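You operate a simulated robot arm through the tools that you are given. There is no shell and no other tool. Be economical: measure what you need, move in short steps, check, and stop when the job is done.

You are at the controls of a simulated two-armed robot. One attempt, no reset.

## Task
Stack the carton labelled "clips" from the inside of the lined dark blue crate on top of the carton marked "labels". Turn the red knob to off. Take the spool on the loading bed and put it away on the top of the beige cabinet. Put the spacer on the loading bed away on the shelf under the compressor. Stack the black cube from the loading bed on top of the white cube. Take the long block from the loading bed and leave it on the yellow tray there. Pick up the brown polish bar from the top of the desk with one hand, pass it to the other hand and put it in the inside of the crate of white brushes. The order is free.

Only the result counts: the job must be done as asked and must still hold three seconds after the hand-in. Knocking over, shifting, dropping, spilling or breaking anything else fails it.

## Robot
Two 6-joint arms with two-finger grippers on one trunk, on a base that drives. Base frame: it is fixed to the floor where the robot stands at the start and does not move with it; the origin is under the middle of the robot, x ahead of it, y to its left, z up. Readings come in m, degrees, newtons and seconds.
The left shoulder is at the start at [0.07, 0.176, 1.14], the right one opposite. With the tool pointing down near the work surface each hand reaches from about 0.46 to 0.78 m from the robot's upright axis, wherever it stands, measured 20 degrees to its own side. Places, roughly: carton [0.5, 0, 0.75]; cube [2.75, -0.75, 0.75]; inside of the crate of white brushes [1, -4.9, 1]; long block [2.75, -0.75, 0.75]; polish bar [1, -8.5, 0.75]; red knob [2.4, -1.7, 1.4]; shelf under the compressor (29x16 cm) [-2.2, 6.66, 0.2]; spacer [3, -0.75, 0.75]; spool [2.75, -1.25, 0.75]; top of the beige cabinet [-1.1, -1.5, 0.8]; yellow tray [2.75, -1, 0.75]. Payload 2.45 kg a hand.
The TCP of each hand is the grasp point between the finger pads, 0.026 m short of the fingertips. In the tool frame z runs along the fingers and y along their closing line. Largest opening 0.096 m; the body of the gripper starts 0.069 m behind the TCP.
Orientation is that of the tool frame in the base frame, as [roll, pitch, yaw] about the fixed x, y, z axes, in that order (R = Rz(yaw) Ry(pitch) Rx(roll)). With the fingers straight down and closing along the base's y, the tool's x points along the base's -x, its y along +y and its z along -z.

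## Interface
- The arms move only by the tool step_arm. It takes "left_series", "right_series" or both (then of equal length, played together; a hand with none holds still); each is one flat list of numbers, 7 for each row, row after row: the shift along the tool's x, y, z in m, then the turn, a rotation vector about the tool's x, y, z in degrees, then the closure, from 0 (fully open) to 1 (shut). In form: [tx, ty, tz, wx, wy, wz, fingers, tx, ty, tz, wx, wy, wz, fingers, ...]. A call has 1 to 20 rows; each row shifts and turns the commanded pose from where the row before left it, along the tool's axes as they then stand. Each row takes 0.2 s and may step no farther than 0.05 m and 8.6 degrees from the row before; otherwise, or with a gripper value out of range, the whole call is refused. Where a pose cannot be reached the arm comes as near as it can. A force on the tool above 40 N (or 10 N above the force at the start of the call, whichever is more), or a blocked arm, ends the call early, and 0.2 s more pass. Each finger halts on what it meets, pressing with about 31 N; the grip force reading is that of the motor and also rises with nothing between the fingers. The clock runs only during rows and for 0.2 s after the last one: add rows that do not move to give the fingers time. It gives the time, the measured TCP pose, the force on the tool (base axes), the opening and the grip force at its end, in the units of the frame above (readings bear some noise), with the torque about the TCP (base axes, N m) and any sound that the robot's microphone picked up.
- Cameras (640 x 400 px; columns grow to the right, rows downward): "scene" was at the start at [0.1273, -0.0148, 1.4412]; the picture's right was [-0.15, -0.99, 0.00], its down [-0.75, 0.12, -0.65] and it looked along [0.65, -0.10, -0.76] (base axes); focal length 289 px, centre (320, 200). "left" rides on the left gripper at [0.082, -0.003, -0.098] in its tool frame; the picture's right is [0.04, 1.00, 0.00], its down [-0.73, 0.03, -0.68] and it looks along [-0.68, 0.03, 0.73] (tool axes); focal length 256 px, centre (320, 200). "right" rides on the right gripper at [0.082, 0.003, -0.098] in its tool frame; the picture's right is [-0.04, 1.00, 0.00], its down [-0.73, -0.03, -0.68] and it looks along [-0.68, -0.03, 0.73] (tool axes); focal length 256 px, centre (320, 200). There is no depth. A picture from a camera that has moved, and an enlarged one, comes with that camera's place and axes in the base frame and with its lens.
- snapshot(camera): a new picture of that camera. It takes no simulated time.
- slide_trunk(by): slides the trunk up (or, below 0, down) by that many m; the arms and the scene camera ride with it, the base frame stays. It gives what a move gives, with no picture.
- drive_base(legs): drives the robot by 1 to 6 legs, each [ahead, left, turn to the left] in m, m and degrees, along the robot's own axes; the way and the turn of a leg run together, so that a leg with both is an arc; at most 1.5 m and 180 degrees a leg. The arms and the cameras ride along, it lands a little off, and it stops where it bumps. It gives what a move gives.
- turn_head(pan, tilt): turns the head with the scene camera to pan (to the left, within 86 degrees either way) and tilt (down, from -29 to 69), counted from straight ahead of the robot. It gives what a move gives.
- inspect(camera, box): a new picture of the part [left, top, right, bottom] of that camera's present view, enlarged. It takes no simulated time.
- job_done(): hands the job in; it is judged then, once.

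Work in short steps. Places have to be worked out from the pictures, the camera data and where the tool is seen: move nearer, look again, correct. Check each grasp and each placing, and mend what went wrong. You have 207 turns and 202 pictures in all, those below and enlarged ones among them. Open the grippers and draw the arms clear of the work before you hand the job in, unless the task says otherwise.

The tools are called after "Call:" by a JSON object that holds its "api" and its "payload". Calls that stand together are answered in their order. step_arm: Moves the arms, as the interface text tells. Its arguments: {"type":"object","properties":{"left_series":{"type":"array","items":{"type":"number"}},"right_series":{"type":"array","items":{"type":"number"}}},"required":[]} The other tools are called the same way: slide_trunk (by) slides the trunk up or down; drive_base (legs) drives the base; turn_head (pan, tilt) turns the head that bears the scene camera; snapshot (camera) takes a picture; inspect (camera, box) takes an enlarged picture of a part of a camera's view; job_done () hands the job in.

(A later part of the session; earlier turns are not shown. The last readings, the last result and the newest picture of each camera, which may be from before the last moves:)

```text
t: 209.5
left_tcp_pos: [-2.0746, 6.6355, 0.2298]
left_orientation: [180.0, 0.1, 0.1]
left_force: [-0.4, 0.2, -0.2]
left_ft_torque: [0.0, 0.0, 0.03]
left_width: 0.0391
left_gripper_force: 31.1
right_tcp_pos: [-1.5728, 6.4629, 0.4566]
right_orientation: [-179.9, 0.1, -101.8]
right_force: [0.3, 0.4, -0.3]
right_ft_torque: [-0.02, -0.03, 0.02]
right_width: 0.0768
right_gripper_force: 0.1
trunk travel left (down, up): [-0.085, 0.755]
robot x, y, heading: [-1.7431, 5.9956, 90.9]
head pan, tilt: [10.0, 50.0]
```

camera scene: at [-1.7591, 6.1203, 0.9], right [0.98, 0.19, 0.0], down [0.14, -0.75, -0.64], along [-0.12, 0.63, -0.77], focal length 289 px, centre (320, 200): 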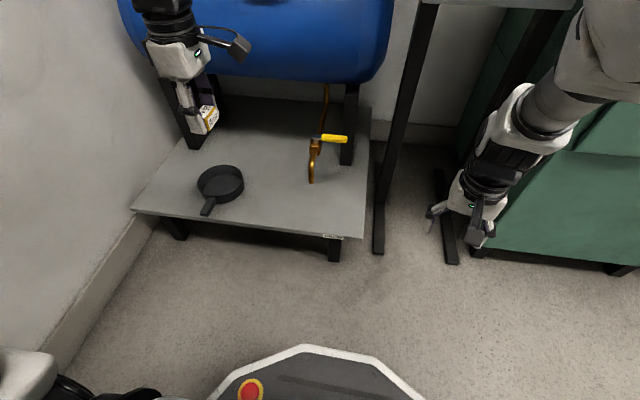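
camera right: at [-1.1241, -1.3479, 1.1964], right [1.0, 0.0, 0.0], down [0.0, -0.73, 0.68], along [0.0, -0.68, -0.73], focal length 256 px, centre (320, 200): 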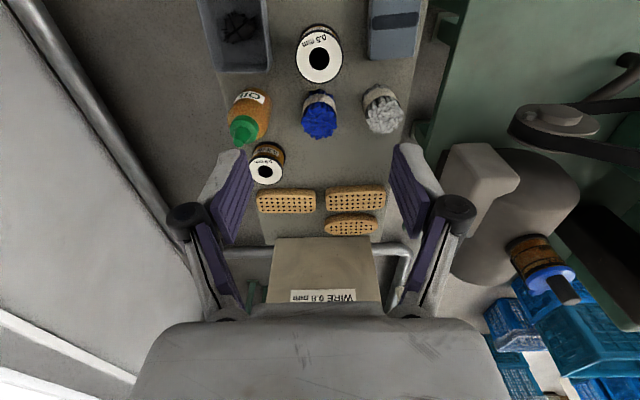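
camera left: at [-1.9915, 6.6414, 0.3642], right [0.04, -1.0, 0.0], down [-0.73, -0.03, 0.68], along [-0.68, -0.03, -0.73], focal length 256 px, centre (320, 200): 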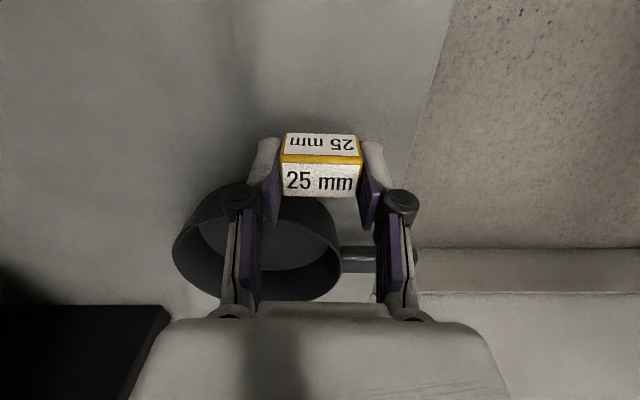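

Call:
{"api": "step_arm", "payload": {"left_series": [0, 0, 0.003, 0, 0, 0, 0.7, 0, 0, 0.002, 0, 0, 0, 0.7, 0, 0, 0, 0, 0, 0, 0.7]}}

Call:
{"api": "inspect", "payload": {"camera": "scene", "box": [200, 150, 280, 220]}}

```text
t: 210.3
left_tcp_pos: [-2.0746, 6.6348, 0.2259]
left_orientation: [-179.9, 0.3, 0.0]
left_force: [2.3, 0.9, 10.1]
left_ft_torque: [-0.04, -0.23, 0.04]
left_width: 0.0388
left_gripper_force: 31.0
right_tcp_pos: [-1.5737, 6.4643, 0.4561]
right_orientation: [180.0, 0.0, -101.8]
right_force: [-0.4, 0.1, 0.5]
right_ft_torque: [0.01, 0.0, 0.02]
right_width: 0.0768
right_gripper_force: 0.0
trunk travel left (down, up): [-0.085, 0.755]
robot x, y, heading: [-1.742, 5.9949, 90.9]
head pan, tilt: [10.0, 50.0]
```

```text
5.71 times, centred on (240, 185) of scene
camera zoom: at [-1.7586, 6.1195, 0.9003], right [0.98, 0.19, 0.0], down [0.14, -0.75, -0.64], along [-0.12, 0.63, -0.77], focal length 1650 px, centre (777, 286)
```

zoom: 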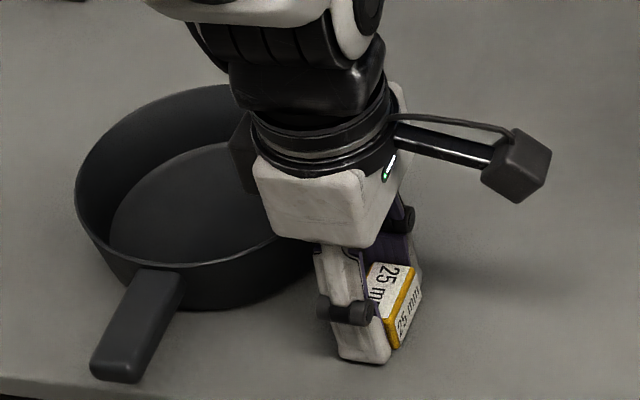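

Contact. Release with a small opening and rise.

Call:
{"api": "step_arm", "payload": {"left_series": [0, 0, -0.0005, 0, 0, 0, 0.55, 0, 0, 0, 0, 0, 0, 0.48, 0, 0, 0, 0, 0, 0, 0.4, 0, 0, -0.02, 0, 0, 0, 0.4, 0, 0, -0.045, 0, 0, 0, 0.4, 0, 0, -0.045, 0, 0, 0, 0.4, 0, 0, -0.045, 0, 0, 0, 0.4, 0, 0, -0.045, 0, 0, 0, 0.4]}}

Call:
{"api": "inspect", "payload": {"camera": "scene", "box": [180, 130, 300, 230]}}

```text
t: 212.1
left_tcp_pos: [-2.0761, 6.6384, 0.4255]
left_orientation: [179.9, 0.1, 0.0]
left_force: [-0.7, -0.7, 0.0]
left_ft_torque: [0.03, -0.01, 0.02]
left_width: 0.0574
left_gripper_force: 0.1
right_tcp_pos: [-1.5726, 6.4636, 0.4558]
right_orientation: [-179.9, 0.1, -101.7]
right_force: [0.2, 0.2, 0.0]
right_ft_torque: [-0.03, 0.0, -0.02]
right_width: 0.0768
right_gripper_force: 0.0
trunk travel left (down, up): [-0.085, 0.755]
robot x, y, heading: [-1.7403, 5.9949, 90.9]
head pan, tilt: [10.0, 50.0]
```

```text
4.00 times, centred on (240, 180) of scene
camera zoom: at [-1.759, 6.1202, 0.9], right [0.98, 0.19, 0.0], down [0.14, -0.75, -0.64], along [-0.12, 0.63, -0.77], focal length 1155 px, centre (640, 280)
```

zoom: 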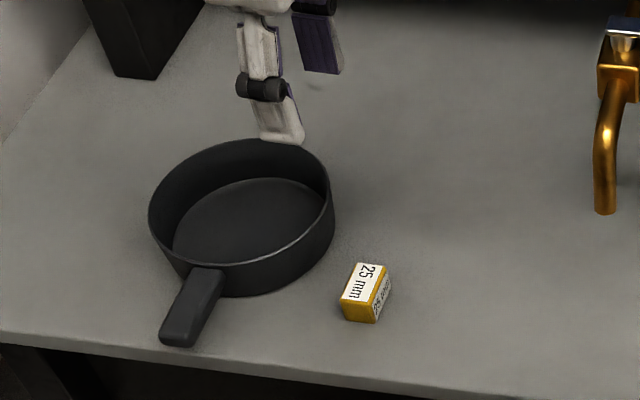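

Spacer is on the shelf. Retract the left hand, turn it back, raise the trunk, and drive back south toward the knob.

Call:
{"api": "step_arm", "payload": {"left_series": [0, 0.045, -0.02, 0, 0, 0, 0.4, 0, 0.045, -0.02, 0, 0, 0, 0.4, 0, 0.045, -0.02, 0, 0, 0, 0.4, 0, 0, 0, 0, 0, 8.5, 0.4, 0, 0, 0, 0, 0, 8.5, 0.4, 0, 0, 0, 0, 0, 8.5, 0.4, 0, 0, 0, 0, 0, 8.5, 0.4, 0, 0, 0, 0, 0, 8.5, 0.4, 0, 0, 0, 0, 0, 8.5, 0.4, 0, 0, 0, 0, 0, 8.5, 0.4, 0, 0, 0, 0, 0, 8.5, 0.4, 0, 0, 0, 0, 0, 8.5, 0.4, 0, 0, 0, 0, 0, 8.5, 0.4]}}

Call:
{"api": "drive_base", "payload": {"legs": [[-0.35, 0, 0]]}}

Call:
{"api": "slide_trunk", "payload": {"by": 0.7}}

Call:
{"api": "drive_base", "payload": {"legs": [[0, -0.75, -0.9], [-1.5, 0, 0], [-1.5, 0, 0]]}}

```text
t: 214.9
left_tcp_pos: [-2.0736, 6.5003, 0.4855]
left_orientation: [179.8, -0.1, -85.2]
left_force: [-0.3, 0.5, 0.3]
left_ft_torque: [0.03, 0.01, -0.01]
left_width: 0.0573
left_gripper_force: 0.1
right_tcp_pos: [-1.5719, 6.464, 0.4555]
right_orientation: [-179.9, 0.0, -101.8]
right_force: [0.0, -0.6, 0.1]
right_ft_torque: [-0.01, -0.01, -0.04]
right_width: 0.077
right_gripper_force: 0.0
trunk travel left (down, up): [-0.085, 0.755]
robot x, y, heading: [-1.7451, 5.9965, 90.9]
head pan, tilt: [10.0, 50.0]
```

```text
t: 217.2
left_tcp_pos: [-2.0685, 6.1532, 0.4851]
left_orientation: [179.7, -0.1, -84.8]
left_force: [0.5, -0.3, -0.1]
left_ft_torque: [0.01, -0.02, 0.05]
left_width: 0.0575
left_gripper_force: 0.0
right_tcp_pos: [-1.5676, 6.1181, 0.4558]
right_orientation: [-179.9, 0.1, -101.7]
right_force: [-0.1, 0.4, 0.6]
right_ft_torque: [0.02, 0.0, 0.02]
right_width: 0.0769
right_gripper_force: 0.1
trunk travel left (down, up): [-0.085, 0.755]
robot x, y, heading: [-1.7407, 5.6476, 90.9]
head pan, tilt: [10.0, 50.0]
```

```text
refused: 0.7 is not a number from -0.4 to 0.4
```

```text
t: 235.3
left_tcp_pos: [-1.3559, 3.1536, 0.4843]
left_orientation: [179.8, 0.0, -84.8]
left_force: [0.6, 0.6, -0.7]
left_ft_torque: [0.02, 0.04, 0.0]
left_width: 0.0577
left_gripper_force: 0.1
right_tcp_pos: [-0.8555, 3.1188, 0.4556]
right_orientation: [-179.8, 0.0, -101.6]
right_force: [0.1, -0.1, -0.6]
right_ft_torque: [0.01, -0.03, -0.03]
right_width: 0.0765
right_gripper_force: 0.0
trunk travel left (down, up): [-0.085, 0.755]
robot x, y, heading: [-1.026, 2.6492, 91.0]
head pan, tilt: [10.0, 50.0]
```

Trunk up in two steps, then continue south.

Call:
{"api": "slide_trunk", "payload": {"by": 0.4}}

Call:
{"api": "slide_trunk", "payload": {"by": 0.3}}

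Call:
{"api": "drive_base", "payload": {"legs": [[0, 0.06, -0.5], [-1.5, 0, 0], [-1.5, 0, 0], [-0.2, 0, 0]]}}

```text
t: 239.1
left_tcp_pos: [-1.3552, 3.154, 0.8847]
left_orientation: [179.9, -0.1, -84.8]
left_force: [-0.3, 0.1, 0.0]
left_ft_torque: [-0.01, -0.03, -0.01]
left_width: 0.0576
left_gripper_force: 0.0
right_tcp_pos: [-0.8559, 3.1188, 0.8547]
right_orientation: [-179.9, 0.1, -101.5]
right_force: [-0.2, 0.8, 0.0]
right_ft_torque: [-0.02, 0.03, -0.01]
right_width: 0.0769
right_gripper_force: 0.1
trunk travel left (down, up): [-0.485, 0.355]
robot x, y, heading: [-1.0261, 2.6523, 91.0]
head pan, tilt: [10.0, 50.0]
```

```text
t: 242.1
left_tcp_pos: [-1.3553, 3.1537, 1.1851]
left_orientation: [179.8, -0.1, -84.8]
left_force: [0.2, -0.2, -0.1]
left_ft_torque: [0.01, 0.03, 0.02]
left_width: 0.0578
left_gripper_force: 0.1
right_tcp_pos: [-0.8559, 3.1189, 1.1549]
right_orientation: [-179.9, 0.1, -101.5]
right_force: [0.1, -0.1, 0.5]
right_ft_torque: [0.01, 0.01, -0.03]
right_width: 0.0767
right_gripper_force: 0.0
trunk travel left (down, up): [-0.785, 0.055]
robot x, y, heading: [-1.0281, 2.6547, 90.6]
head pan, tilt: [10.0, 50.0]
```

```text
t: 258.5
left_tcp_pos: [-1.3169, -0.0886, 1.1834]
left_orientation: [179.8, -0.2, -83.7]
left_force: [0.1, 0.7, -1.2]
left_ft_torque: [-0.05, -0.03, -0.01]
left_width: 0.0574
left_gripper_force: 0.1
right_tcp_pos: [-0.8147, -0.1141, 1.1542]
right_orientation: [-179.9, -0.1, -100.6]
right_force: [1.2, 0.3, -0.6]
right_ft_torque: [-0.05, -0.02, 0.02]
right_width: 0.077
right_gripper_force: 0.0
trunk travel left (down, up): [-0.785, 0.055]
robot x, y, heading: [-0.9754, -0.5898, 92.1]
head pan, tilt: [10.0, 50.0]
```

Call:
{"api": "drive_base", "payload": {"legs": [[0, 0, -92], [1.2, -0.07, 0], [1.5, 0, 0]]}}

Call:
{"api": "drive_base", "payload": {"legs": [[0, 0, -90]]}}

Call:
{"api": "turn_head", "payload": {"pan": 25, "tilt": 20}}

Call:
{"api": "snapshot", "payload": {"camera": "scene"}}

```text
t: 275.4
left_tcp_pos: [2.2128, -0.4445, 1.1836]
left_orientation: [179.9, -0.1, -178.5]
left_force: [0.1, -0.2, 0.0]
left_ft_torque: [0.01, -0.01, 0.0]
left_width: 0.0574
left_gripper_force: 0.0
right_tcp_pos: [2.1454, -0.9408, 1.1551]
right_orientation: [-179.8, 0.1, 164.8]
right_force: [0.4, -0.2, -0.2]
right_ft_torque: [0.03, -0.02, -0.02]
right_width: 0.0769
right_gripper_force: 0.1
trunk travel left (down, up): [-0.785, 0.055]
robot x, y, heading: [1.6855, -0.7446, -2.8]
head pan, tilt: [10.0, 50.0]
```

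```text
t: 279.6
left_tcp_pos: [1.9943, -1.263, 1.1844]
left_orientation: [-180.0, 0.0, 92.0]
left_force: [0.1, 0.0, -0.3]
left_ft_torque: [0.0, -0.03, -0.01]
left_width: 0.0576
left_gripper_force: 0.0
right_tcp_pos: [1.4955, -1.2003, 1.1553]
right_orientation: [-179.9, 0.0, 75.2]
right_force: [-0.4, 0.9, -0.9]
right_ft_torque: [0.0, 0.01, -0.02]
right_width: 0.077
right_gripper_force: 0.0
trunk travel left (down, up): [-0.785, 0.055]
robot x, y, heading: [1.691, -0.7388, -91.9]
head pan, tilt: [10.0, 50.0]
```

```text
t: 280.5
left_tcp_pos: [1.9933, -1.2631, 1.1847]
left_orientation: [180.0, -0.1, 92.1]
left_force: [-0.3, 0.4, -0.2]
left_ft_torque: [0.0, 0.01, -0.01]
left_width: 0.0576
left_gripper_force: 0.2
right_tcp_pos: [1.495, -1.2006, 1.1554]
right_orientation: [-179.9, 0.2, 75.3]
right_force: [0.0, 0.8, 0.6]
right_ft_torque: [0.02, 0.0, 0.03]
right_width: 0.077
right_gripper_force: 0.0
trunk travel left (down, up): [-0.785, 0.055]
robot x, y, heading: [1.6897, -0.7443, -92.0]
head pan, tilt: [25.0, 20.0]
```

```text
71 pictures are left
camera scene: at [1.725, -0.8817, 1.6455], right [-0.92, -0.39, 0.0], down [-0.13, 0.32, -0.94], along [0.36, -0.87, -0.34], focal length 289 px, centre (320, 200)
```

scene: 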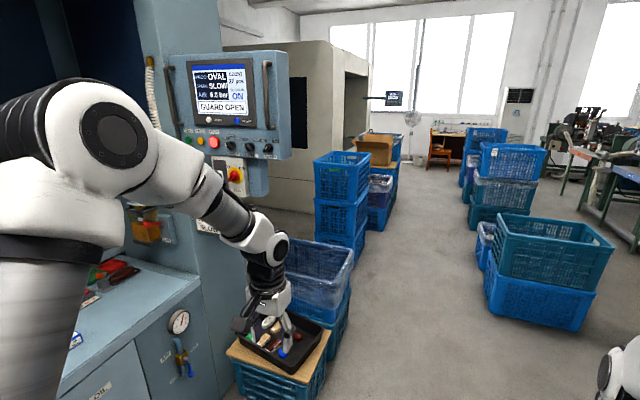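

Knob by triangulation: ≈(2.447,-1.77,1.347), panel facing +y. I first raise/extend the left hand and pitch it to point horizontally forward here in free space.

Call:
{"api": "step_arm", "payload": {"left_series": [-0.025, 0, -0.04, 0, 0, 0, 0.4, -0.025, 0, -0.04, 0, 0, 0, 0.4, -0.025, 0, -0.04, 0, 0, 0, 0.4, -0.025, 0, -0.04, 0, 0, 0, 0.4, 0, 0, 0, 0, -8.2, 0, 0.4, 0, 0, 0, 0, -8.2, 0, 0.4, 0, 0, 0, 0, -8.2, 0, 0.4, 0, 0, 0, 0, -8.2, 0, 0.4, 0, 0, 0, 0, -8.2, 0, 0.4, 0, 0, 0, 0, -8.2, 0, 0.4, 0, 0, 0, 0, -8.2, 0, 0.4, 0, 0, 0, 0, -8.2, 0, 0.4, 0, 0, 0, 0, -8.2, 0, 0.4, 0, 0, 0, 0, -8.2, 0, 0.4, 0, 0, 0, 0, -8, 0, 0.4]}}

Call:
{"api": "snapshot", "payload": {"camera": "left"}}

```text
t: 283.7
left_tcp_pos: [2.0231, -1.3387, 1.3812]
left_orientation: [167.4, 76.7, 85.9]
left_force: [-0.6, -0.9, 0.5]
left_ft_torque: [-0.01, -0.01, 0.0]
left_width: 0.0576
left_gripper_force: 0.1
left hand out of reach, approached as far as the arm can: row 11, 13, 14, 15
right_tcp_pos: [1.4945, -1.2004, 1.1534]
right_orientation: [180.0, -0.1, 75.3]
right_force: [-0.4, -0.1, 1.0]
right_ft_torque: [-0.02, -0.03, 0.0]
right_width: 0.0769
right_gripper_force: 0.1
trunk travel left (down, up): [-0.785, 0.055]
robot x, y, heading: [1.6906, -0.7407, -92.0]
head pan, tilt: [25.0, 20.0]
```

```text
70 pictures are left
camera left: at [2.0054, -1.2258, 1.3246], right [0.99, 0.15, 0.01], down [-0.09, 0.49, 0.87], along [0.13, -0.86, 0.5], focal length 256 px, centre (320, 200)
```

left: 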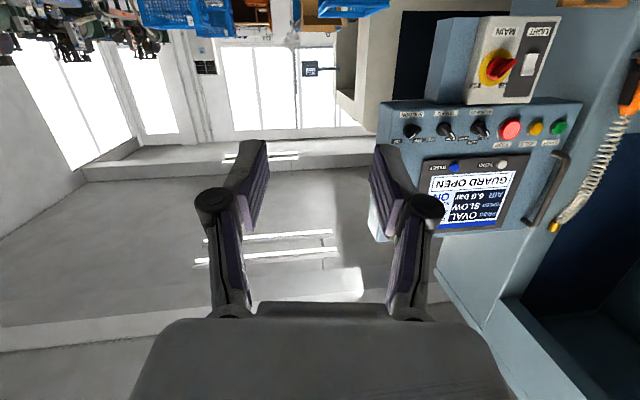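

The pose is a bit too close in; extend forward 10 cm along the tool.

Call:
{"api": "step_arm", "payload": {"left_series": [0, 0, 0.035, 0, 0, 0, 0.4, 0, 0, 0.035, 0, 0, 0, 0.4, 0, 0, 0.035, 0, 0, 0, 0.4, 0, 0, 0, 0, 0, 0, 0.4]}}

```text
t: 284.7
left_tcp_pos: [2.035, -1.4381, 1.3855]
left_orientation: [167.7, 76.3, 87.2]
left_force: [0.7, -0.5, 0.3]
left_ft_torque: [0.0, -0.02, 0.0]
left_width: 0.0577
left_gripper_force: 0.0
left hand out of reach, approached as far as the arm can: row 1, 2, 3
right_tcp_pos: [1.4969, -1.2005, 1.1552]
right_orientation: [-179.9, 0.1, 75.1]
right_force: [0.9, -0.1, -0.6]
right_ft_torque: [-0.05, 0.01, 0.0]
right_width: 0.0769
right_gripper_force: 0.2
trunk travel left (down, up): [-0.785, 0.055]
robot x, y, heading: [1.6915, -0.7392, -92.2]
head pan, tilt: [25.0, 20.0]
```

Still limited near 76° pitch. Try with the hand lower and more in line with the shoulder.

Call:
{"api": "step_arm", "payload": {"left_series": [0.03, -0.035, 0, 0, 0, 0, 0.4, 0.03, -0.035, 0, 0, 0, 0, 0.4, 0.02, -0.03, 0, 0, 0, 0, 0.4, 0, 0, 0, 0, 0, 0, 0.4]}}

```text
t: 285.7
left_tcp_pos: [1.9293, -1.4349, 1.3085]
left_orientation: [168.0, 77.0, 86.7]
left_force: [-0.6, 0.8, -0.4]
left_ft_torque: [-0.01, -0.02, -0.02]
left_width: 0.0575
left_gripper_force: 0.1
left hand out of reach, approached as far as the arm can: row 1
right_tcp_pos: [1.4951, -1.2001, 1.1549]
right_orientation: [-180.0, 0.1, 75.2]
right_force: [0.7, 0.1, -0.1]
right_ft_torque: [0.02, 0.02, 0.0]
right_width: 0.0769
right_gripper_force: 0.1
trunk travel left (down, up): [-0.785, 0.055]
robot x, y, heading: [1.6873, -0.7412, -91.9]
head pan, tilt: [25.0, 20.0]
```

Now it followed. Try the remaining correction (yaw 10°, pitch 13°).

Call:
{"api": "step_arm", "payload": {"left_series": [0, 0, 0, 6, -5, 0, 0.4, 0, 0, 0, 4, -4.5, 0, 0.4, 0, 0, 0, 0, -4, 0, 0.4, 0, 0, 0, 0, 0, 0, 0.4]}}

```text
t: 286.7
left_tcp_pos: [1.9232, -1.4479, 1.3192]
left_orientation: [153.2, 82.4, 71.2]
left_force: [1.1, 0.3, 0.0]
left_ft_torque: [0.04, 0.0, -0.01]
left_width: 0.0577
left_gripper_force: 0.1
left hand out of reach, approached as far as the arm can: row 1, 2, 3
right_tcp_pos: [1.4956, -1.2008, 1.155]
right_orientation: [-180.0, 0.0, 75.2]
right_force: [0.2, 0.0, 0.2]
right_ft_torque: [0.0, -0.04, -0.02]
right_width: 0.0765
right_gripper_force: 0.0
trunk travel left (down, up): [-0.785, 0.055]
robot x, y, heading: [1.6877, -0.7422, -92.0]
head pan, tilt: [25.0, 20.0]
```

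Now the tool points nearly forward (7° down, 8° left) — good enough; the base turn removes the 8°. Roll +45° to match the knob's bar and drive into position ~15 cm before the knob.

Call:
{"api": "step_arm", "payload": {"left_series": [0, 0, 0, 0, 0, 7.5, 0.4, 0, 0, 0, 0, 0, 7.5, 0.4, 0, 0, 0, 0, 0, 7.5, 0.4, 0, 0, 0, 0, 0, 7.5, 0.4, 0, 0, 0, 0, 0, 7.5, 0.4, 0, 0, 0, 0, 0, 7.5, 0.4, 0, 0, 0, 0, 0, 0, 0.4]}}

Call:
{"api": "drive_base", "payload": {"legs": [[0, 0.631, 0], [0.1, 0, -8.2]]}}

Call:
{"api": "snapshot", "payload": {"camera": "left"}}

Call:
{"api": "snapshot", "payload": {"camera": "scene"}}

```text
t: 288.3
left_tcp_pos: [1.9218, -1.4488, 1.3208]
left_orientation: [99.2, 41.4, 14.1]
left_force: [0.0, -0.2, 0.8]
left_ft_torque: [0.0, 0.01, 0.05]
left_width: 0.0574
left_gripper_force: 0.0
right_tcp_pos: [1.4953, -1.2005, 1.1544]
right_orientation: [-179.9, 0.1, 75.2]
right_force: [-0.9, -0.7, 0.3]
right_ft_torque: [0.02, 0.02, -0.02]
right_width: 0.0768
right_gripper_force: 0.1
trunk travel left (down, up): [-0.785, 0.055]
robot x, y, heading: [1.6904, -0.7421, -92.1]
head pan, tilt: [25.0, 20.0]
```

```text
t: 292.6
left_tcp_pos: [2.4421, -1.5949, 1.3217]
left_orientation: [99.0, 41.5, 6.1]
left_force: [0.2, 0.0, -0.8]
left_ft_torque: [0.0, 0.01, 0.0]
left_width: 0.0576
left_gripper_force: 0.0
right_tcp_pos: [2.0538, -1.2908, 1.1569]
right_orientation: [-179.9, 0.3, 67.2]
right_force: [-0.2, -0.6, 0.2]
right_ft_torque: [-0.03, -0.02, 0.0]
right_width: 0.0769
right_gripper_force: 0.1
trunk travel left (down, up): [-0.785, 0.055]
robot x, y, heading: [2.3075, -0.8614, -100.2]
head pan, tilt: [25.0, 20.0]
```

```text
69 pictures are left
camera left: at [2.5007, -1.4913, 1.2772], right [0.7, -0.08, 0.71], down [-0.53, 0.61, 0.59], along [-0.49, -0.78, 0.38], focal length 256 px, centre (320, 200)
```

left: 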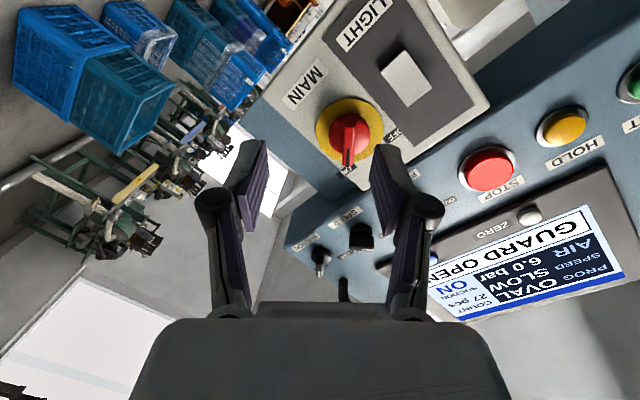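

```text
68 pictures are left
camera scene: at [2.3269, -1.0059, 1.6459], right [-0.97, -0.26, 0.0], down [-0.09, 0.33, -0.94], along [0.24, -0.91, -0.34], focal length 289 px, centre (320, 200)
```

scene: 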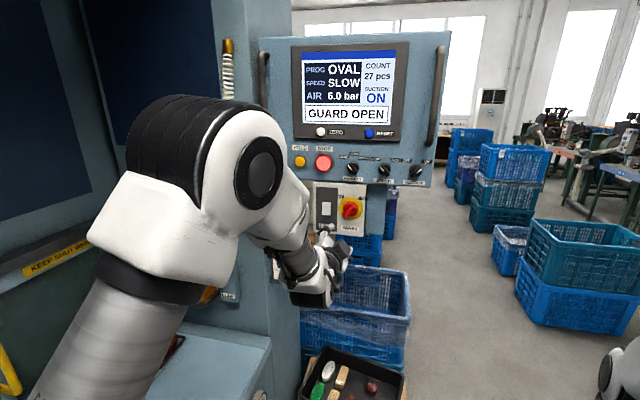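

Bar is aligned with the gripper axis. Enlarge to gauge bar geometry.

Call:
{"api": "inspect", "payload": {"camera": "left", "box": [290, 70, 410, 190]}}

Call:
{"api": "inspect", "payload": {"camera": "scene", "box": [300, 170, 400, 260]}}

```text
3.33 times, centred on (350, 130) of left
camera zoom: at [2.5007, -1.4913, 1.2772], right [0.7, -0.08, 0.71], down [-0.53, 0.61, 0.59], along [-0.49, -0.78, 0.38], focal length 853 px, centre (220, 433)
```

zoom: 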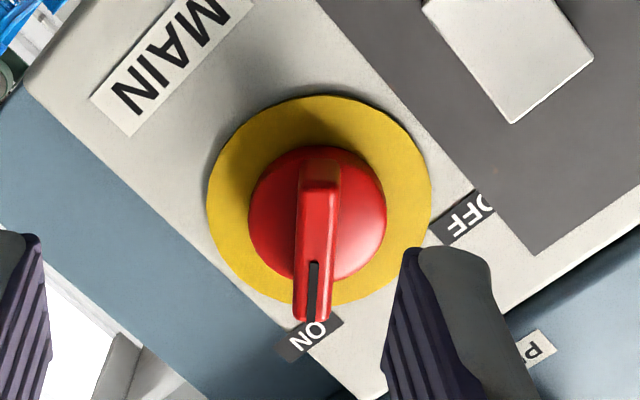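

```text
4.44 times, centred on (350, 215) of scene
camera zoom: at [2.3269, -1.0059, 1.6459], right [-0.97, -0.26, 0.0], down [-0.09, 0.33, -0.94], along [0.24, -0.91, -0.34], focal length 1284 px, centre (187, 133)
```

zoom: 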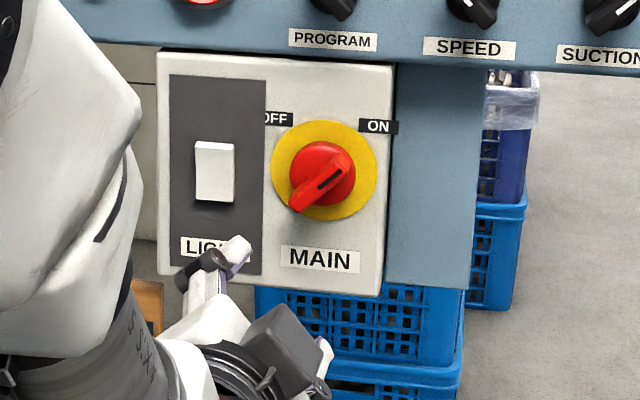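

Bar front ≈(2.424,-1.737,1.365). Shift the hand to be in line at 6 cm standoff and re-look.

Call:
{"api": "step_arm", "payload": {"left_series": [-0.023, 0.0127, 0.03, 0, 0, 0, 0.4, -0.0227, 0.0127, 0.0296, 0, 0, 0, 0.4, 0, 0, 0, 0, 0, 0, 0.4]}}

Call:
{"api": "snapshot", "payload": {"camera": "left"}}

```text
t: 293.4
left_tcp_pos: [2.4219, -1.6637, 1.3627]
left_orientation: [99.3, 41.5, 6.1]
left_force: [-0.6, -0.3, -0.3]
left_ft_torque: [0.01, 0.0, -0.02]
left_width: 0.0575
left_gripper_force: 0.1
right_tcp_pos: [2.0523, -1.2918, 1.1557]
right_orientation: [-179.8, 0.0, 67.2]
right_force: [0.3, -0.5, -0.4]
right_ft_torque: [-0.01, 0.01, 0.01]
right_width: 0.0767
right_gripper_force: 0.1
trunk travel left (down, up): [-0.785, 0.055]
robot x, y, heading: [2.3052, -0.8651, -100.3]
head pan, tilt: [25.0, 20.0]
```

```text
65 pictures are left
camera left: at [2.4807, -1.5595, 1.3189], right [0.7, -0.09, 0.71], down [-0.53, 0.61, 0.59], along [-0.49, -0.79, 0.38], focal length 256 px, centre (320, 200)
```

left: 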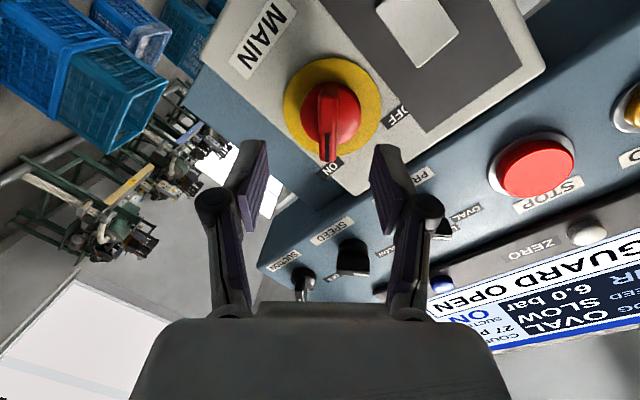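

Bar ≈(2.4235,-1.737,1.361). Advance to the bar in steps.

Call:
{"api": "step_arm", "payload": {"left_series": [-0.001, 0.0023, 0.02, 0, 0, 0, 0.4, -0.001, 0.0023, 0.015, 0, 0, 0, 0.4, 0, 0, 0.01, 0, 0, 0, 0.4, 0, 0, 0, 0, 0, 0, 0.4]}}

Call:
{"api": "snapshot", "payload": {"camera": "left"}}

```text
t: 294.4
left_tcp_pos: [2.424, -1.7066, 1.3651]
left_orientation: [99.0, 41.5, 6.0]
left_force: [1.2, 6.9, 1.5]
left_ft_torque: [-0.28, 0.01, 0.14]
left_width: 0.0607
left_gripper_force: 2.3
right_tcp_pos: [2.0523, -1.2897, 1.1559]
right_orientation: [180.0, 0.2, 67.3]
right_force: [0.3, -0.1, 0.5]
right_ft_torque: [-0.02, -0.01, -0.01]
right_width: 0.0766
right_gripper_force: 0.1
trunk travel left (down, up): [-0.785, 0.055]
robot x, y, heading: [2.3099, -0.8666, -100.2]
head pan, tilt: [25.0, 20.0]
```

```text
64 pictures are left
camera left: at [2.4827, -1.6024, 1.3204], right [0.7, -0.08, 0.71], down [-0.53, 0.61, 0.59], along [-0.49, -0.78, 0.38], focal length 256 px, centre (320, 200)
```

left: 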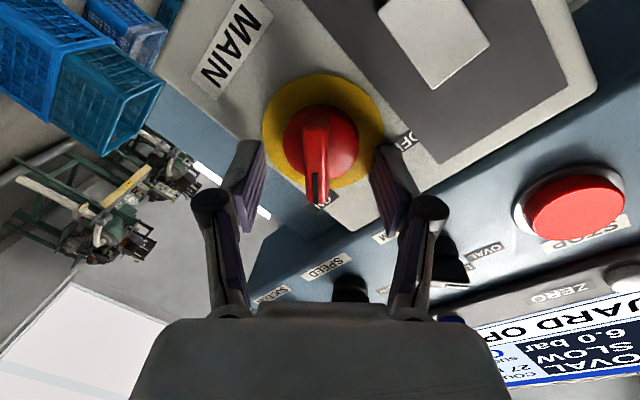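

Tips touch the plate lightly; the bar is centred between the fingers. Back off 4 mm and close on the bar.

Call:
{"api": "step_arm", "payload": {"left_series": [0, 0, -0.004, 0, 0, 0, 0.4, 0, 0, 0, 0, 0, 0, 0.6, 0, 0, 0, 0, 0, 0, 0.8, 0, 0, 0, 0, 0, 0, 1, 0, 0, 0, 0, 0, 0, 1]}}

Call:
{"api": "snapshot", "payload": {"camera": "left"}}

```text
t: 295.6
left_tcp_pos: [2.425, -1.7037, 1.364]
left_orientation: [99.1, 41.5, 6.0]
left_force: [2.4, 4.0, -1.1]
left_ft_torque: [-0.11, 0.01, 0.24]
left_width: 0.04
left_gripper_force: 45.3
right_tcp_pos: [2.0527, -1.2917, 1.1556]
right_orientation: [-179.9, 0.0, 67.2]
right_force: [0.1, -0.5, 0.1]
right_ft_torque: [0.0, -0.01, -0.01]
right_width: 0.0767
right_gripper_force: 0.2
trunk travel left (down, up): [-0.785, 0.055]
robot x, y, heading: [2.3083, -0.8639, -100.2]
head pan, tilt: [25.0, 20.0]
```

```text
63 pictures are left
camera left: at [2.4842, -1.5991, 1.3195], right [0.7, -0.09, 0.71], down [-0.53, 0.61, 0.59], along [-0.49, -0.78, 0.38], focal length 256 px, centre (320, 200)
```

left: 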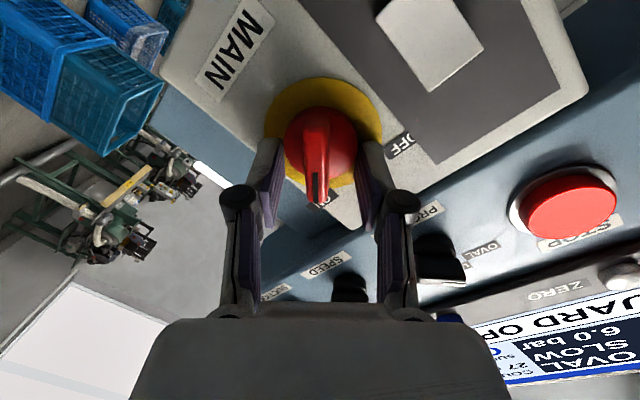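

It closed on the round red body (4 cm). I open, back off 1 cm and close again on the bar only.

Call:
{"api": "step_arm", "payload": {"left_series": [0, 0, 0, 0, 0, 0, 0.45, 0, 0, 0, 0, 0, 0, 0.45, 0, 0, -0.01, 0, 0, 0, 0.45, 0, 0, 0, 0, 0, 0, 0.7, 0, 0, 0, 0, 0, 0, 1, 0, 0, 0, 0, 0, 0, 1, 0, 0, 0, 0, 0, 0, 1]}}

Call:
{"api": "snapshot", "payload": {"camera": "left"}}

```text
t: 297.2
left_tcp_pos: [2.4251, -1.693, 1.3635]
left_orientation: [99.2, 41.5, 6.0]
left_force: [-3.8, 8.5, -5.3]
left_ft_torque: [-0.21, 0.86, 0.56]
left_width: 0.0129
left_gripper_force: 39.4
right_tcp_pos: [2.0527, -1.2907, 1.1562]
right_orientation: [180.0, 0.1, 67.2]
right_force: [0.0, -0.5, 0.3]
right_ft_torque: [0.0, -0.05, 0.05]
right_width: 0.0767
right_gripper_force: 0.0
trunk travel left (down, up): [-0.785, 0.055]
robot x, y, heading: [2.3103, -0.8686, -100.2]
head pan, tilt: [25.0, 20.0]
```

```text
62 pictures are left
camera left: at [2.4833, -1.588, 1.3203], right [0.7, -0.09, 0.71], down [-0.53, 0.61, 0.59], along [-0.49, -0.78, 0.38], focal length 256 px, centre (320, 200)
```

left: 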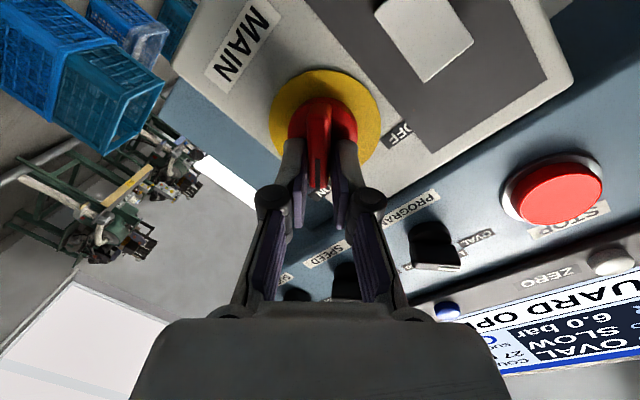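

Bar gripped (1.3 cm). Turn counter-clockwise about the knob axis, first 48°.

Call:
{"api": "step_arm", "payload": {"left_series": [0, 0, 0, 0.64, -0.69, -7.94, 1, 0, 0, 0, 0.64, -0.69, -7.94, 1, 0, 0, 0, 0.64, -0.69, -7.94, 1, 0, 0, 0, 0.64, -0.69, -7.94, 1, 0, 0, 0, 0.64, -0.69, -7.94, 1, 0, 0, 0, 0.64, -0.69, -7.94, 1, 0, 0, 0, 0, 0, 0, 1]}}

Call:
{"api": "snapshot", "payload": {"camera": "left"}}

```text
t: 298.3
left_tcp_pos: [2.4309, -1.6929, 1.3673]
left_orientation: [114.8, 75.6, 21.9]
left_force: [34.4, 11.4, -0.7]
left_ft_torque: [-0.6, -0.44, 1.08]
left_width: 0.0123
left_gripper_force: 38.8
left hand out of reach, approached as far as the arm can: row 4, 5
right_tcp_pos: [2.0597, -1.2911, 1.1563]
right_orientation: [-180.0, 0.3, 67.7]
right_force: [0.9, -0.6, -0.6]
right_ft_torque: [0.01, -0.06, -0.01]
right_width: 0.0769
right_gripper_force: 0.1
trunk travel left (down, up): [-0.785, 0.055]
robot x, y, heading: [2.3104, -0.8669, -99.9]
head pan, tilt: [25.0, 20.0]
stopped in row 5 (left hand): the force on the tool passed its limit at 48 N (the readings are from after the stop); the commanded pose is now the measured one
```

```text
61 pictures are left
camera left: at [2.4492, -1.587, 1.2984], right [0.98, -0.05, 0.19], down [-0.12, 0.6, 0.79], along [-0.16, -0.79, 0.59], focal length 256 px, centre (320, 200)
```

left: 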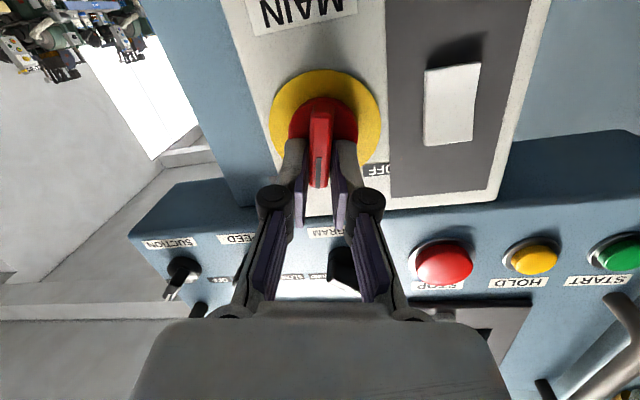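

The bar turned ≈35°; the rest I do as pure roll about the tool axis.

Call:
{"api": "step_arm", "payload": {"left_series": [0, 0, 0, 0, 0, 0, 1, 0, 0, 0, 0, 0, -6, 1, 0, 0, 0, 0, 0, -6, 1, 0, 0, 0, 0, 0, -6, 1, 0, 0, 0, 0, 0, -6, 1, 0, 0, 0, 0, 0, 0, 1]}}

Call:
{"api": "snapshot", "payload": {"camera": "left"}}

```text
t: 299.3
left_tcp_pos: [2.4328, -1.6933, 1.3676]
left_orientation: [-155.3, 83.2, 113.2]
left_force: [31.8, 13.7, 0.5]
left_ft_torque: [-0.45, -0.43, 1.33]
left_width: 0.0115
left_gripper_force: 38.5
left hand out of reach, approached as far as the arm can: row 4
right_tcp_pos: [2.061, -1.2904, 1.1579]
right_orientation: [-179.8, 0.4, 67.7]
right_force: [-0.9, -0.4, 0.5]
right_ft_torque: [0.02, -0.03, -0.02]
right_width: 0.0769
right_gripper_force: 0.1
trunk travel left (down, up): [-0.785, 0.055]
robot x, y, heading: [2.3073, -0.8652, -99.6]
head pan, tilt: [25.0, 20.0]
stopped in row 4 (left hand): the force on the tool passed its limit at 55 N (the readings are from after the stop); the commanded pose is now the measured one
```

```text
60 pictures are left
camera left: at [2.4287, -1.5862, 1.2983], right [1.0, -0.02, -0.09], down [0.08, 0.59, 0.8], along [0.04, -0.8, 0.59], focal length 256 px, centre (320, 200)
```

left: 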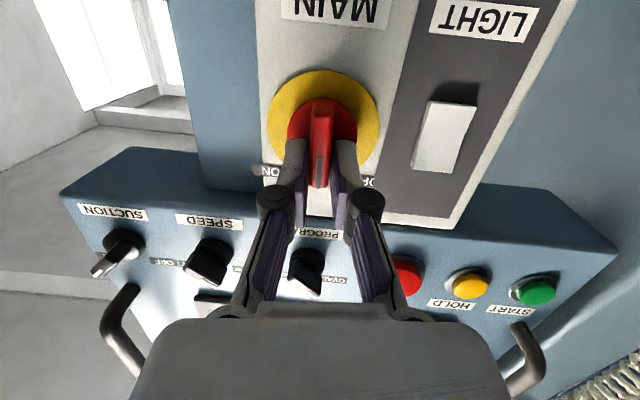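

Turned ≈50° so far; side force shows my grip is ~1 cm off the axis, so I let the hand follow the arc (+x) while rolling on.

Call:
{"api": "step_arm", "payload": {"left_series": [0, 0.004, 0, 0, 0, 0, 1, 0, 0.001, 0, 0, 0, -6, 1, 0, 0.001, 0, 0, 0, -6, 1, 0, 0.001, 0, 0, 0, -6, 1, 0.0005, 0.001, 0, 0, 0, -6, 1, 0, 0, 0, 0, 0, 0, 1]}}

Call:
{"api": "snapshot", "payload": {"camera": "left"}}

```text
t: 299.8
left_tcp_pos: [2.4341, -1.6922, 1.3683]
left_orientation: [-145.6, 81.3, 123.7]
left_force: [18.3, 24.3, 0.3]
left_ft_torque: [-0.35, -0.24, 1.03]
left_width: 0.0114
left_gripper_force: 38.3
left hand out of reach, approached as far as the arm can: row 2
right_tcp_pos: [2.0596, -1.2875, 1.1581]
right_orientation: [180.0, 0.4, 67.6]
right_force: [-0.2, 0.7, 0.0]
right_ft_torque: [0.02, -0.01, 0.03]
right_width: 0.0768
right_gripper_force: 0.1
trunk travel left (down, up): [-0.785, 0.055]
robot x, y, heading: [2.3097, -0.8709, -99.5]
head pan, tilt: [25.0, 20.0]
stopped in row 2 (left hand): the force on the tool passed its limit at 52 N (the readings are from after the stop); the commanded pose is now the measured one
```

```text
59 pictures are left
camera left: at [2.425, -1.5852, 1.3008], right [0.99, 0.0, -0.12], down [0.1, 0.58, 0.81], along [0.07, -0.81, 0.58], focal length 256 px, centre (320, 200)
```

left: 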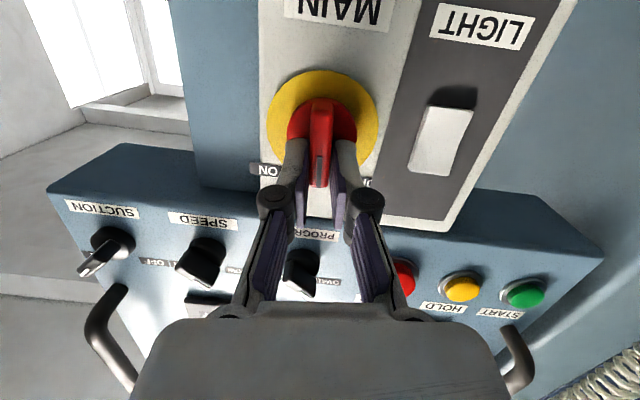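

The arm's wrist is at its limit here. I release, withdraw 10 cm and try with a lower trunk (so the forearm points upward).

Call:
{"api": "step_arm", "payload": {"left_series": [0, 0, 0, 0, 0, 0, 0.6, 0, 0, 0, 0, 0, 0, 0.4, 0, 0, 0, 0, 0, 0, 0.4, 0, 0, -0.035, 0, 0, 0, 0.4, 0, 0, -0.035, 0, 0, 0, 0.4, 0, 0, -0.035, 0, 0, 0, 0.4]}}

Call:
{"api": "slide_trunk", "payload": {"by": -0.25}}

Call:
{"api": "step_arm", "payload": {"left_series": [-0.045, 0, 0, 0, 0, 0, 0.4, -0.045, 0, 0, 0, 0, 0, 0.4, -0.045, 0, 0, 0, 0, 0, 0.4, -0.045, 0, 0, 0, 0, 0, 0.4, -0.045, 0, 0, 0, 0, 0, 0.4, -0.025, 0, 0, 0, 0, 0, 0.4]}}

Call:
{"api": "snapshot", "payload": {"camera": "left"}}

```text
t: 301.2
left_tcp_pos: [2.4378, -1.6305, 1.4076]
left_orientation: [-155.0, 81.2, 114.9]
left_force: [1.0, 0.4, 0.5]
left_ft_torque: [-0.02, 0.01, 0.01]
left_width: 0.0574
left_gripper_force: 0.0
left hand out of reach, approached as far as the arm can: row 4, 5, 6
right_tcp_pos: [2.0565, -1.292, 1.1557]
right_orientation: [180.0, 0.1, 67.6]
right_force: [0.7, -0.1, 0.2]
right_ft_torque: [0.0, 0.01, 0.0]
right_width: 0.0767
right_gripper_force: 0.0
trunk travel left (down, up): [-0.785, 0.055]
robot x, y, heading: [2.3117, -0.8677, -99.7]
head pan, tilt: [25.0, 20.0]
```

```text
t: 303.8
left_tcp_pos: [2.437, -1.6331, 1.1575]
left_orientation: [-155.1, 81.1, 114.9]
left_force: [0.5, -0.2, 0.9]
left_ft_torque: [0.0, -0.02, -0.05]
left_width: 0.0573
left_gripper_force: 0.0
right_tcp_pos: [2.056, -1.2926, 0.9045]
right_orientation: [180.0, 0.0, 67.6]
right_force: [0.7, 0.2, 0.6]
right_ft_torque: [0.02, -0.01, -0.01]
right_width: 0.0769
right_gripper_force: 0.1
trunk travel left (down, up): [-0.535, 0.305]
robot x, y, heading: [2.3137, -0.8624, -100.0]
head pan, tilt: [25.0, 20.0]
```

```text
t: 305.2
left_tcp_pos: [2.4537, -1.6674, 1.4043]
left_orientation: [-154.9, 81.3, 115.2]
left_force: [-1.2, 1.1, -0.4]
left_ft_torque: [0.01, 0.03, 0.04]
left_width: 0.0575
left_gripper_force: 0.0
right_tcp_pos: [2.0576, -1.2934, 0.9056]
right_orientation: [179.9, 0.1, 67.5]
right_force: [-0.1, 0.1, -0.4]
right_ft_torque: [0.0, 0.0, -0.01]
right_width: 0.0768
right_gripper_force: 0.1
trunk travel left (down, up): [-0.535, 0.305]
robot x, y, heading: [2.3089, -0.8647, -99.8]
head pan, tilt: [25.0, 20.0]
```

```text
58 pictures are left
camera left: at [2.4463, -1.5587, 1.3373], right [0.99, 0.01, -0.1], down [0.08, 0.57, 0.82], along [0.07, -0.82, 0.57], focal length 256 px, centre (320, 200)
```

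left: 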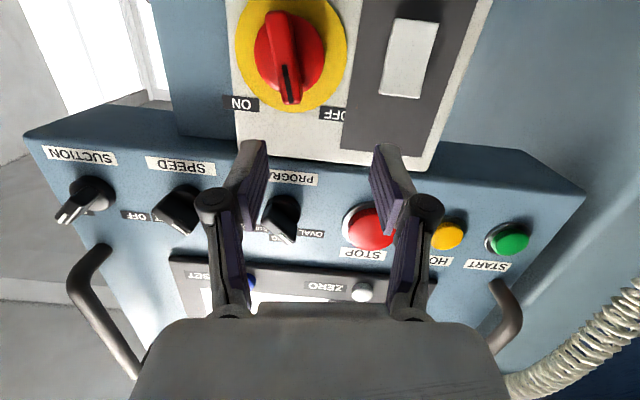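

Lower trunk makes the pose reachable. I back off, level the pitch, and centre on the knob axis ≈(2.432, 1.358).

Call:
{"api": "step_arm", "payload": {"left_series": [0, 0, -0.03, 0, 0, 0, 0.4, 0.024, -0.0095, 0, 0, 0, 0, 0.4, 0.023, -0.0095, 0, 0, 0, 0, 0.4, 0, 0, 0, 0, -4, 0, 0.4, 0, 0, 0, 0, -4, 0, 0.4, 0, 0, 0, 0, 0, 0, 0.4]}}

Call:
{"api": "snapshot", "payload": {"camera": "left"}}

```text
t: 306.6
left_tcp_pos: [2.4341, -1.6311, 1.3616]
left_orientation: [-142.2, 84.3, 129.3]
left_force: [0.4, -0.5, 0.9]
left_ft_torque: [-0.03, 0.0, 0.04]
left_width: 0.0576
left_gripper_force: 0.1
left hand out of reach, approached as far as the arm can: row 5
right_tcp_pos: [2.0569, -1.2932, 0.9045]
right_orientation: [180.0, 0.0, 67.6]
right_force: [0.5, 0.6, 0.1]
right_ft_torque: [-0.04, 0.04, 0.03]
right_width: 0.0767
right_gripper_force: 0.1
trunk travel left (down, up): [-0.535, 0.305]
robot x, y, heading: [2.3104, -0.8645, -99.7]
head pan, tilt: [25.0, 20.0]
```

```text
57 pictures are left
camera left: at [2.4241, -1.5265, 1.2879], right [0.99, 0.03, -0.1], down [0.06, 0.62, 0.78], along [0.09, -0.78, 0.62], focal length 256 px, centre (320, 200)
```

left: 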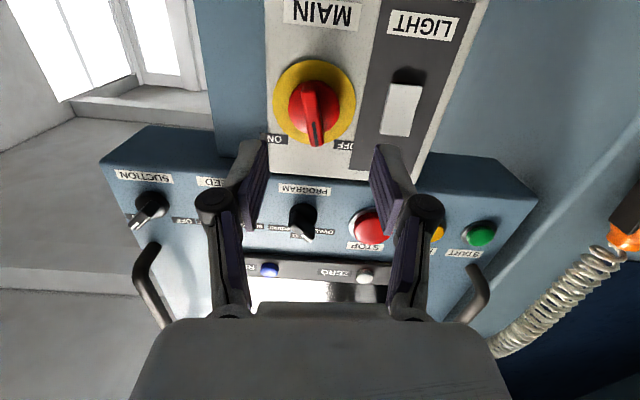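

Wrist limit is at ≈84° pitch; I keep ~12° down-tilt for margin, roll −8° to match the bar, and advance onto the bar's centre.

Call:
{"api": "step_arm", "payload": {"left_series": [0, 0, 0, 0, 6, 0, 0.4, 0, 0, 0, 0, 0, -8, 0.4, -0.004, -0.001, 0.02, 0, 0, 0, 0.4, -0.004, -0.001, 0.02, 0, 0, 0, 0.4, 0, 0, 0.0185, 0, 0, 0, 0.4, 0, 0, 0, 0, 0, 0, 0.4]}}

Call:
{"api": "snapshot", "payload": {"camera": "left"}}

```text
t: 308.0
left_tcp_pos: [2.4387, -1.6891, 1.3572]
left_orientation: [-132.9, 74.5, 139.3]
left_force: [-0.1, 0.4, 0.3]
left_ft_torque: [0.0, 0.06, 0.01]
left_width: 0.0577
left_gripper_force: 0.0
right_tcp_pos: [2.0561, -1.2924, 0.9055]
right_orientation: [180.0, 0.1, 67.6]
right_force: [-0.3, -0.1, -0.8]
right_ft_torque: [-0.01, 0.02, 0.02]
right_width: 0.077
right_gripper_force: 0.0
trunk travel left (down, up): [-0.535, 0.305]
robot x, y, heading: [2.311, -0.8665, -99.5]
head pan, tilt: [25.0, 20.0]
```

```text
56 pictures are left
camera left: at [2.4172, -1.579, 1.2977], right [0.97, 0.06, -0.24], down [0.17, 0.54, 0.82], along [0.18, -0.84, 0.51], focal length 256 px, centre (320, 200)
```

left: 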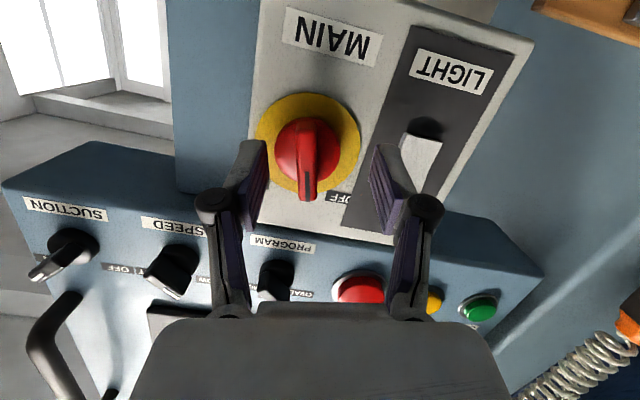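

Bar is 7 mm to one side; shift and close on it.

Call:
{"api": "step_arm", "payload": {"left_series": [0, -0.007, 0.003, 0, 0, 0, 0.4, 0, 0, 0, 0, 0, 0, 0.6, 0, 0, 0, 0, 0, 0, 0.8, 0, 0, 0, 0, 0, 0, 1, 0, 0, 0, 0, 0, 0, 1]}}

```text
t: 309.2
left_tcp_pos: [2.4319, -1.6923, 1.358]
left_orientation: [-132.4, 74.6, 139.5]
left_force: [1.2, 1.0, 5.0]
left_ft_torque: [0.09, -0.01, -0.04]
left_width: 0.0111
left_gripper_force: 38.2
right_tcp_pos: [2.0563, -1.2929, 0.9065]
right_orientation: [-179.9, 0.1, 67.5]
right_force: [0.9, -0.1, 0.4]
right_ft_torque: [-0.02, -0.03, -0.02]
right_width: 0.077
right_gripper_force: 0.1
trunk travel left (down, up): [-0.535, 0.305]
robot x, y, heading: [2.3093, -0.8684, -99.7]
head pan, tilt: [25.0, 20.0]
```

Gripped the bar. Roll on −6° per row.

Call:
{"api": "step_arm", "payload": {"left_series": [0, 0, 0, 0, 0, -6, 1, 0, 0, 0, 0, 0, -6, 1, 0, 0, 0, 0, 0, -6, 1, 0, 0, 0, 0, 0, -6, 1, 0, 0, 0, 0, 0, -6, 1, 0, 0, 0, 0, 0, -6, 1, 0, 0, 0, 0, 0, 0, 1]}}

Call:
{"api": "snapshot", "payload": {"camera": "left"}}

```text
t: 310.8
left_tcp_pos: [2.4304, -1.6922, 1.3596]
left_orientation: [-104.2, 41.5, 171.6]
left_force: [6.3, 19.4, -18.3]
left_ft_torque: [-0.71, -1.15, -0.1]
left_width: 0.0126
left_gripper_force: 39.1
right_tcp_pos: [2.0577, -1.2919, 0.9059]
right_orientation: [-180.0, 0.1, 67.5]
right_force: [0.4, 0.2, 1.4]
right_ft_torque: [0.03, -0.01, 0.02]
right_width: 0.0768
right_gripper_force: 0.0
trunk travel left (down, up): [-0.535, 0.305]
robot x, y, heading: [2.3069, -0.864, -99.8]
head pan, tilt: [25.0, 20.0]
```

```text
55 pictures are left
camera left: at [2.3674, -1.5863, 1.3258], right [0.64, 0.15, -0.75], down [0.55, 0.59, 0.59], along [0.53, -0.79, 0.3], focal length 256 px, centre (320, 200)
```

left: 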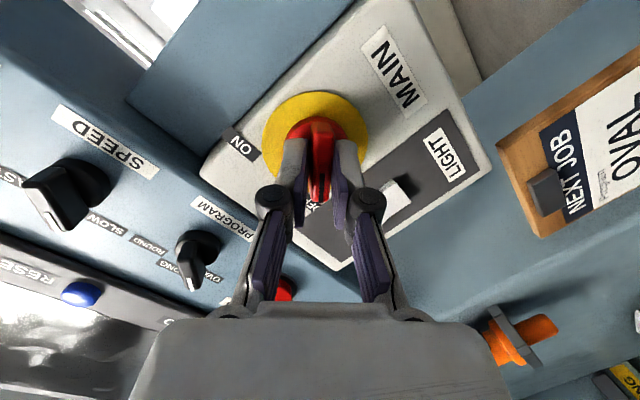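

The bar now points to OFF (against its stop). Release, withdraw and check.

Call:
{"api": "step_arm", "payload": {"left_series": [0, 0, 0, 0, 0, 2, 0.8, 0, 0, 0, 0, 0, 0, 0.5, 0, 0, 0, 0, 0, 0, 0.4, 0, 0, -0.03, 0, 0, 0, 0.4, 0, 0, -0.04, 0, 0, 0, 0.4, 0, 0, -0.04, 0, 0, 0, 0.4]}}

Call:
{"api": "snapshot", "payload": {"camera": "left"}}

Call:
{"api": "inspect", "payload": {"camera": "scene", "box": [290, 80, 430, 240]}}

```text
t: 312.2
left_tcp_pos: [2.4246, -1.5797, 1.3826]
left_orientation: [-104.4, 43.5, 171.0]
left_force: [-0.2, 0.6, -0.7]
left_ft_torque: [0.03, 0.0, 0.0]
left_width: 0.0576
left_gripper_force: 0.2
right_tcp_pos: [2.0563, -1.2913, 0.9059]
right_orientation: [180.0, 0.2, 67.7]
right_force: [0.6, 0.4, 0.2]
right_ft_torque: [-0.05, -0.02, 0.02]
right_width: 0.0766
right_gripper_force: 0.0
trunk travel left (down, up): [-0.535, 0.305]
robot x, y, heading: [2.309, -0.8645, -99.9]
head pan, tilt: [25.0, 20.0]
```

```text
54 pictures are left
camera left: at [2.3629, -1.4735, 1.3474], right [0.67, 0.15, -0.73], down [0.53, 0.59, 0.61], along [0.52, -0.8, 0.32], focal length 256 px, centre (320, 200)
```

left: 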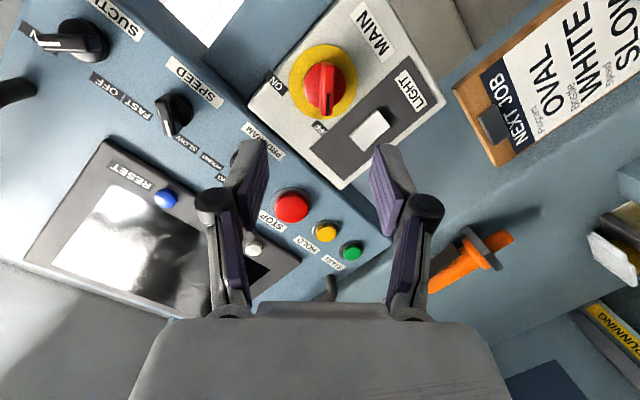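

```text
2.50 times, centred on (360, 160) of scene
camera zoom: at [2.3265, -1.0052, 1.3959], right [-0.96, -0.26, 0.0], down [-0.09, 0.33, -0.94], along [0.25, -0.91, -0.34], focal length 722 px, centre (220, 300)
```

zoom: 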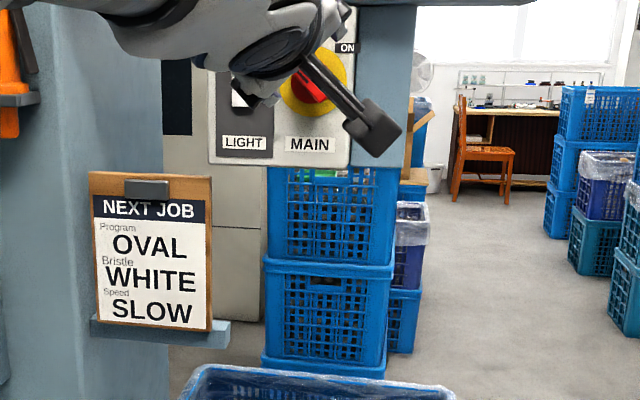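

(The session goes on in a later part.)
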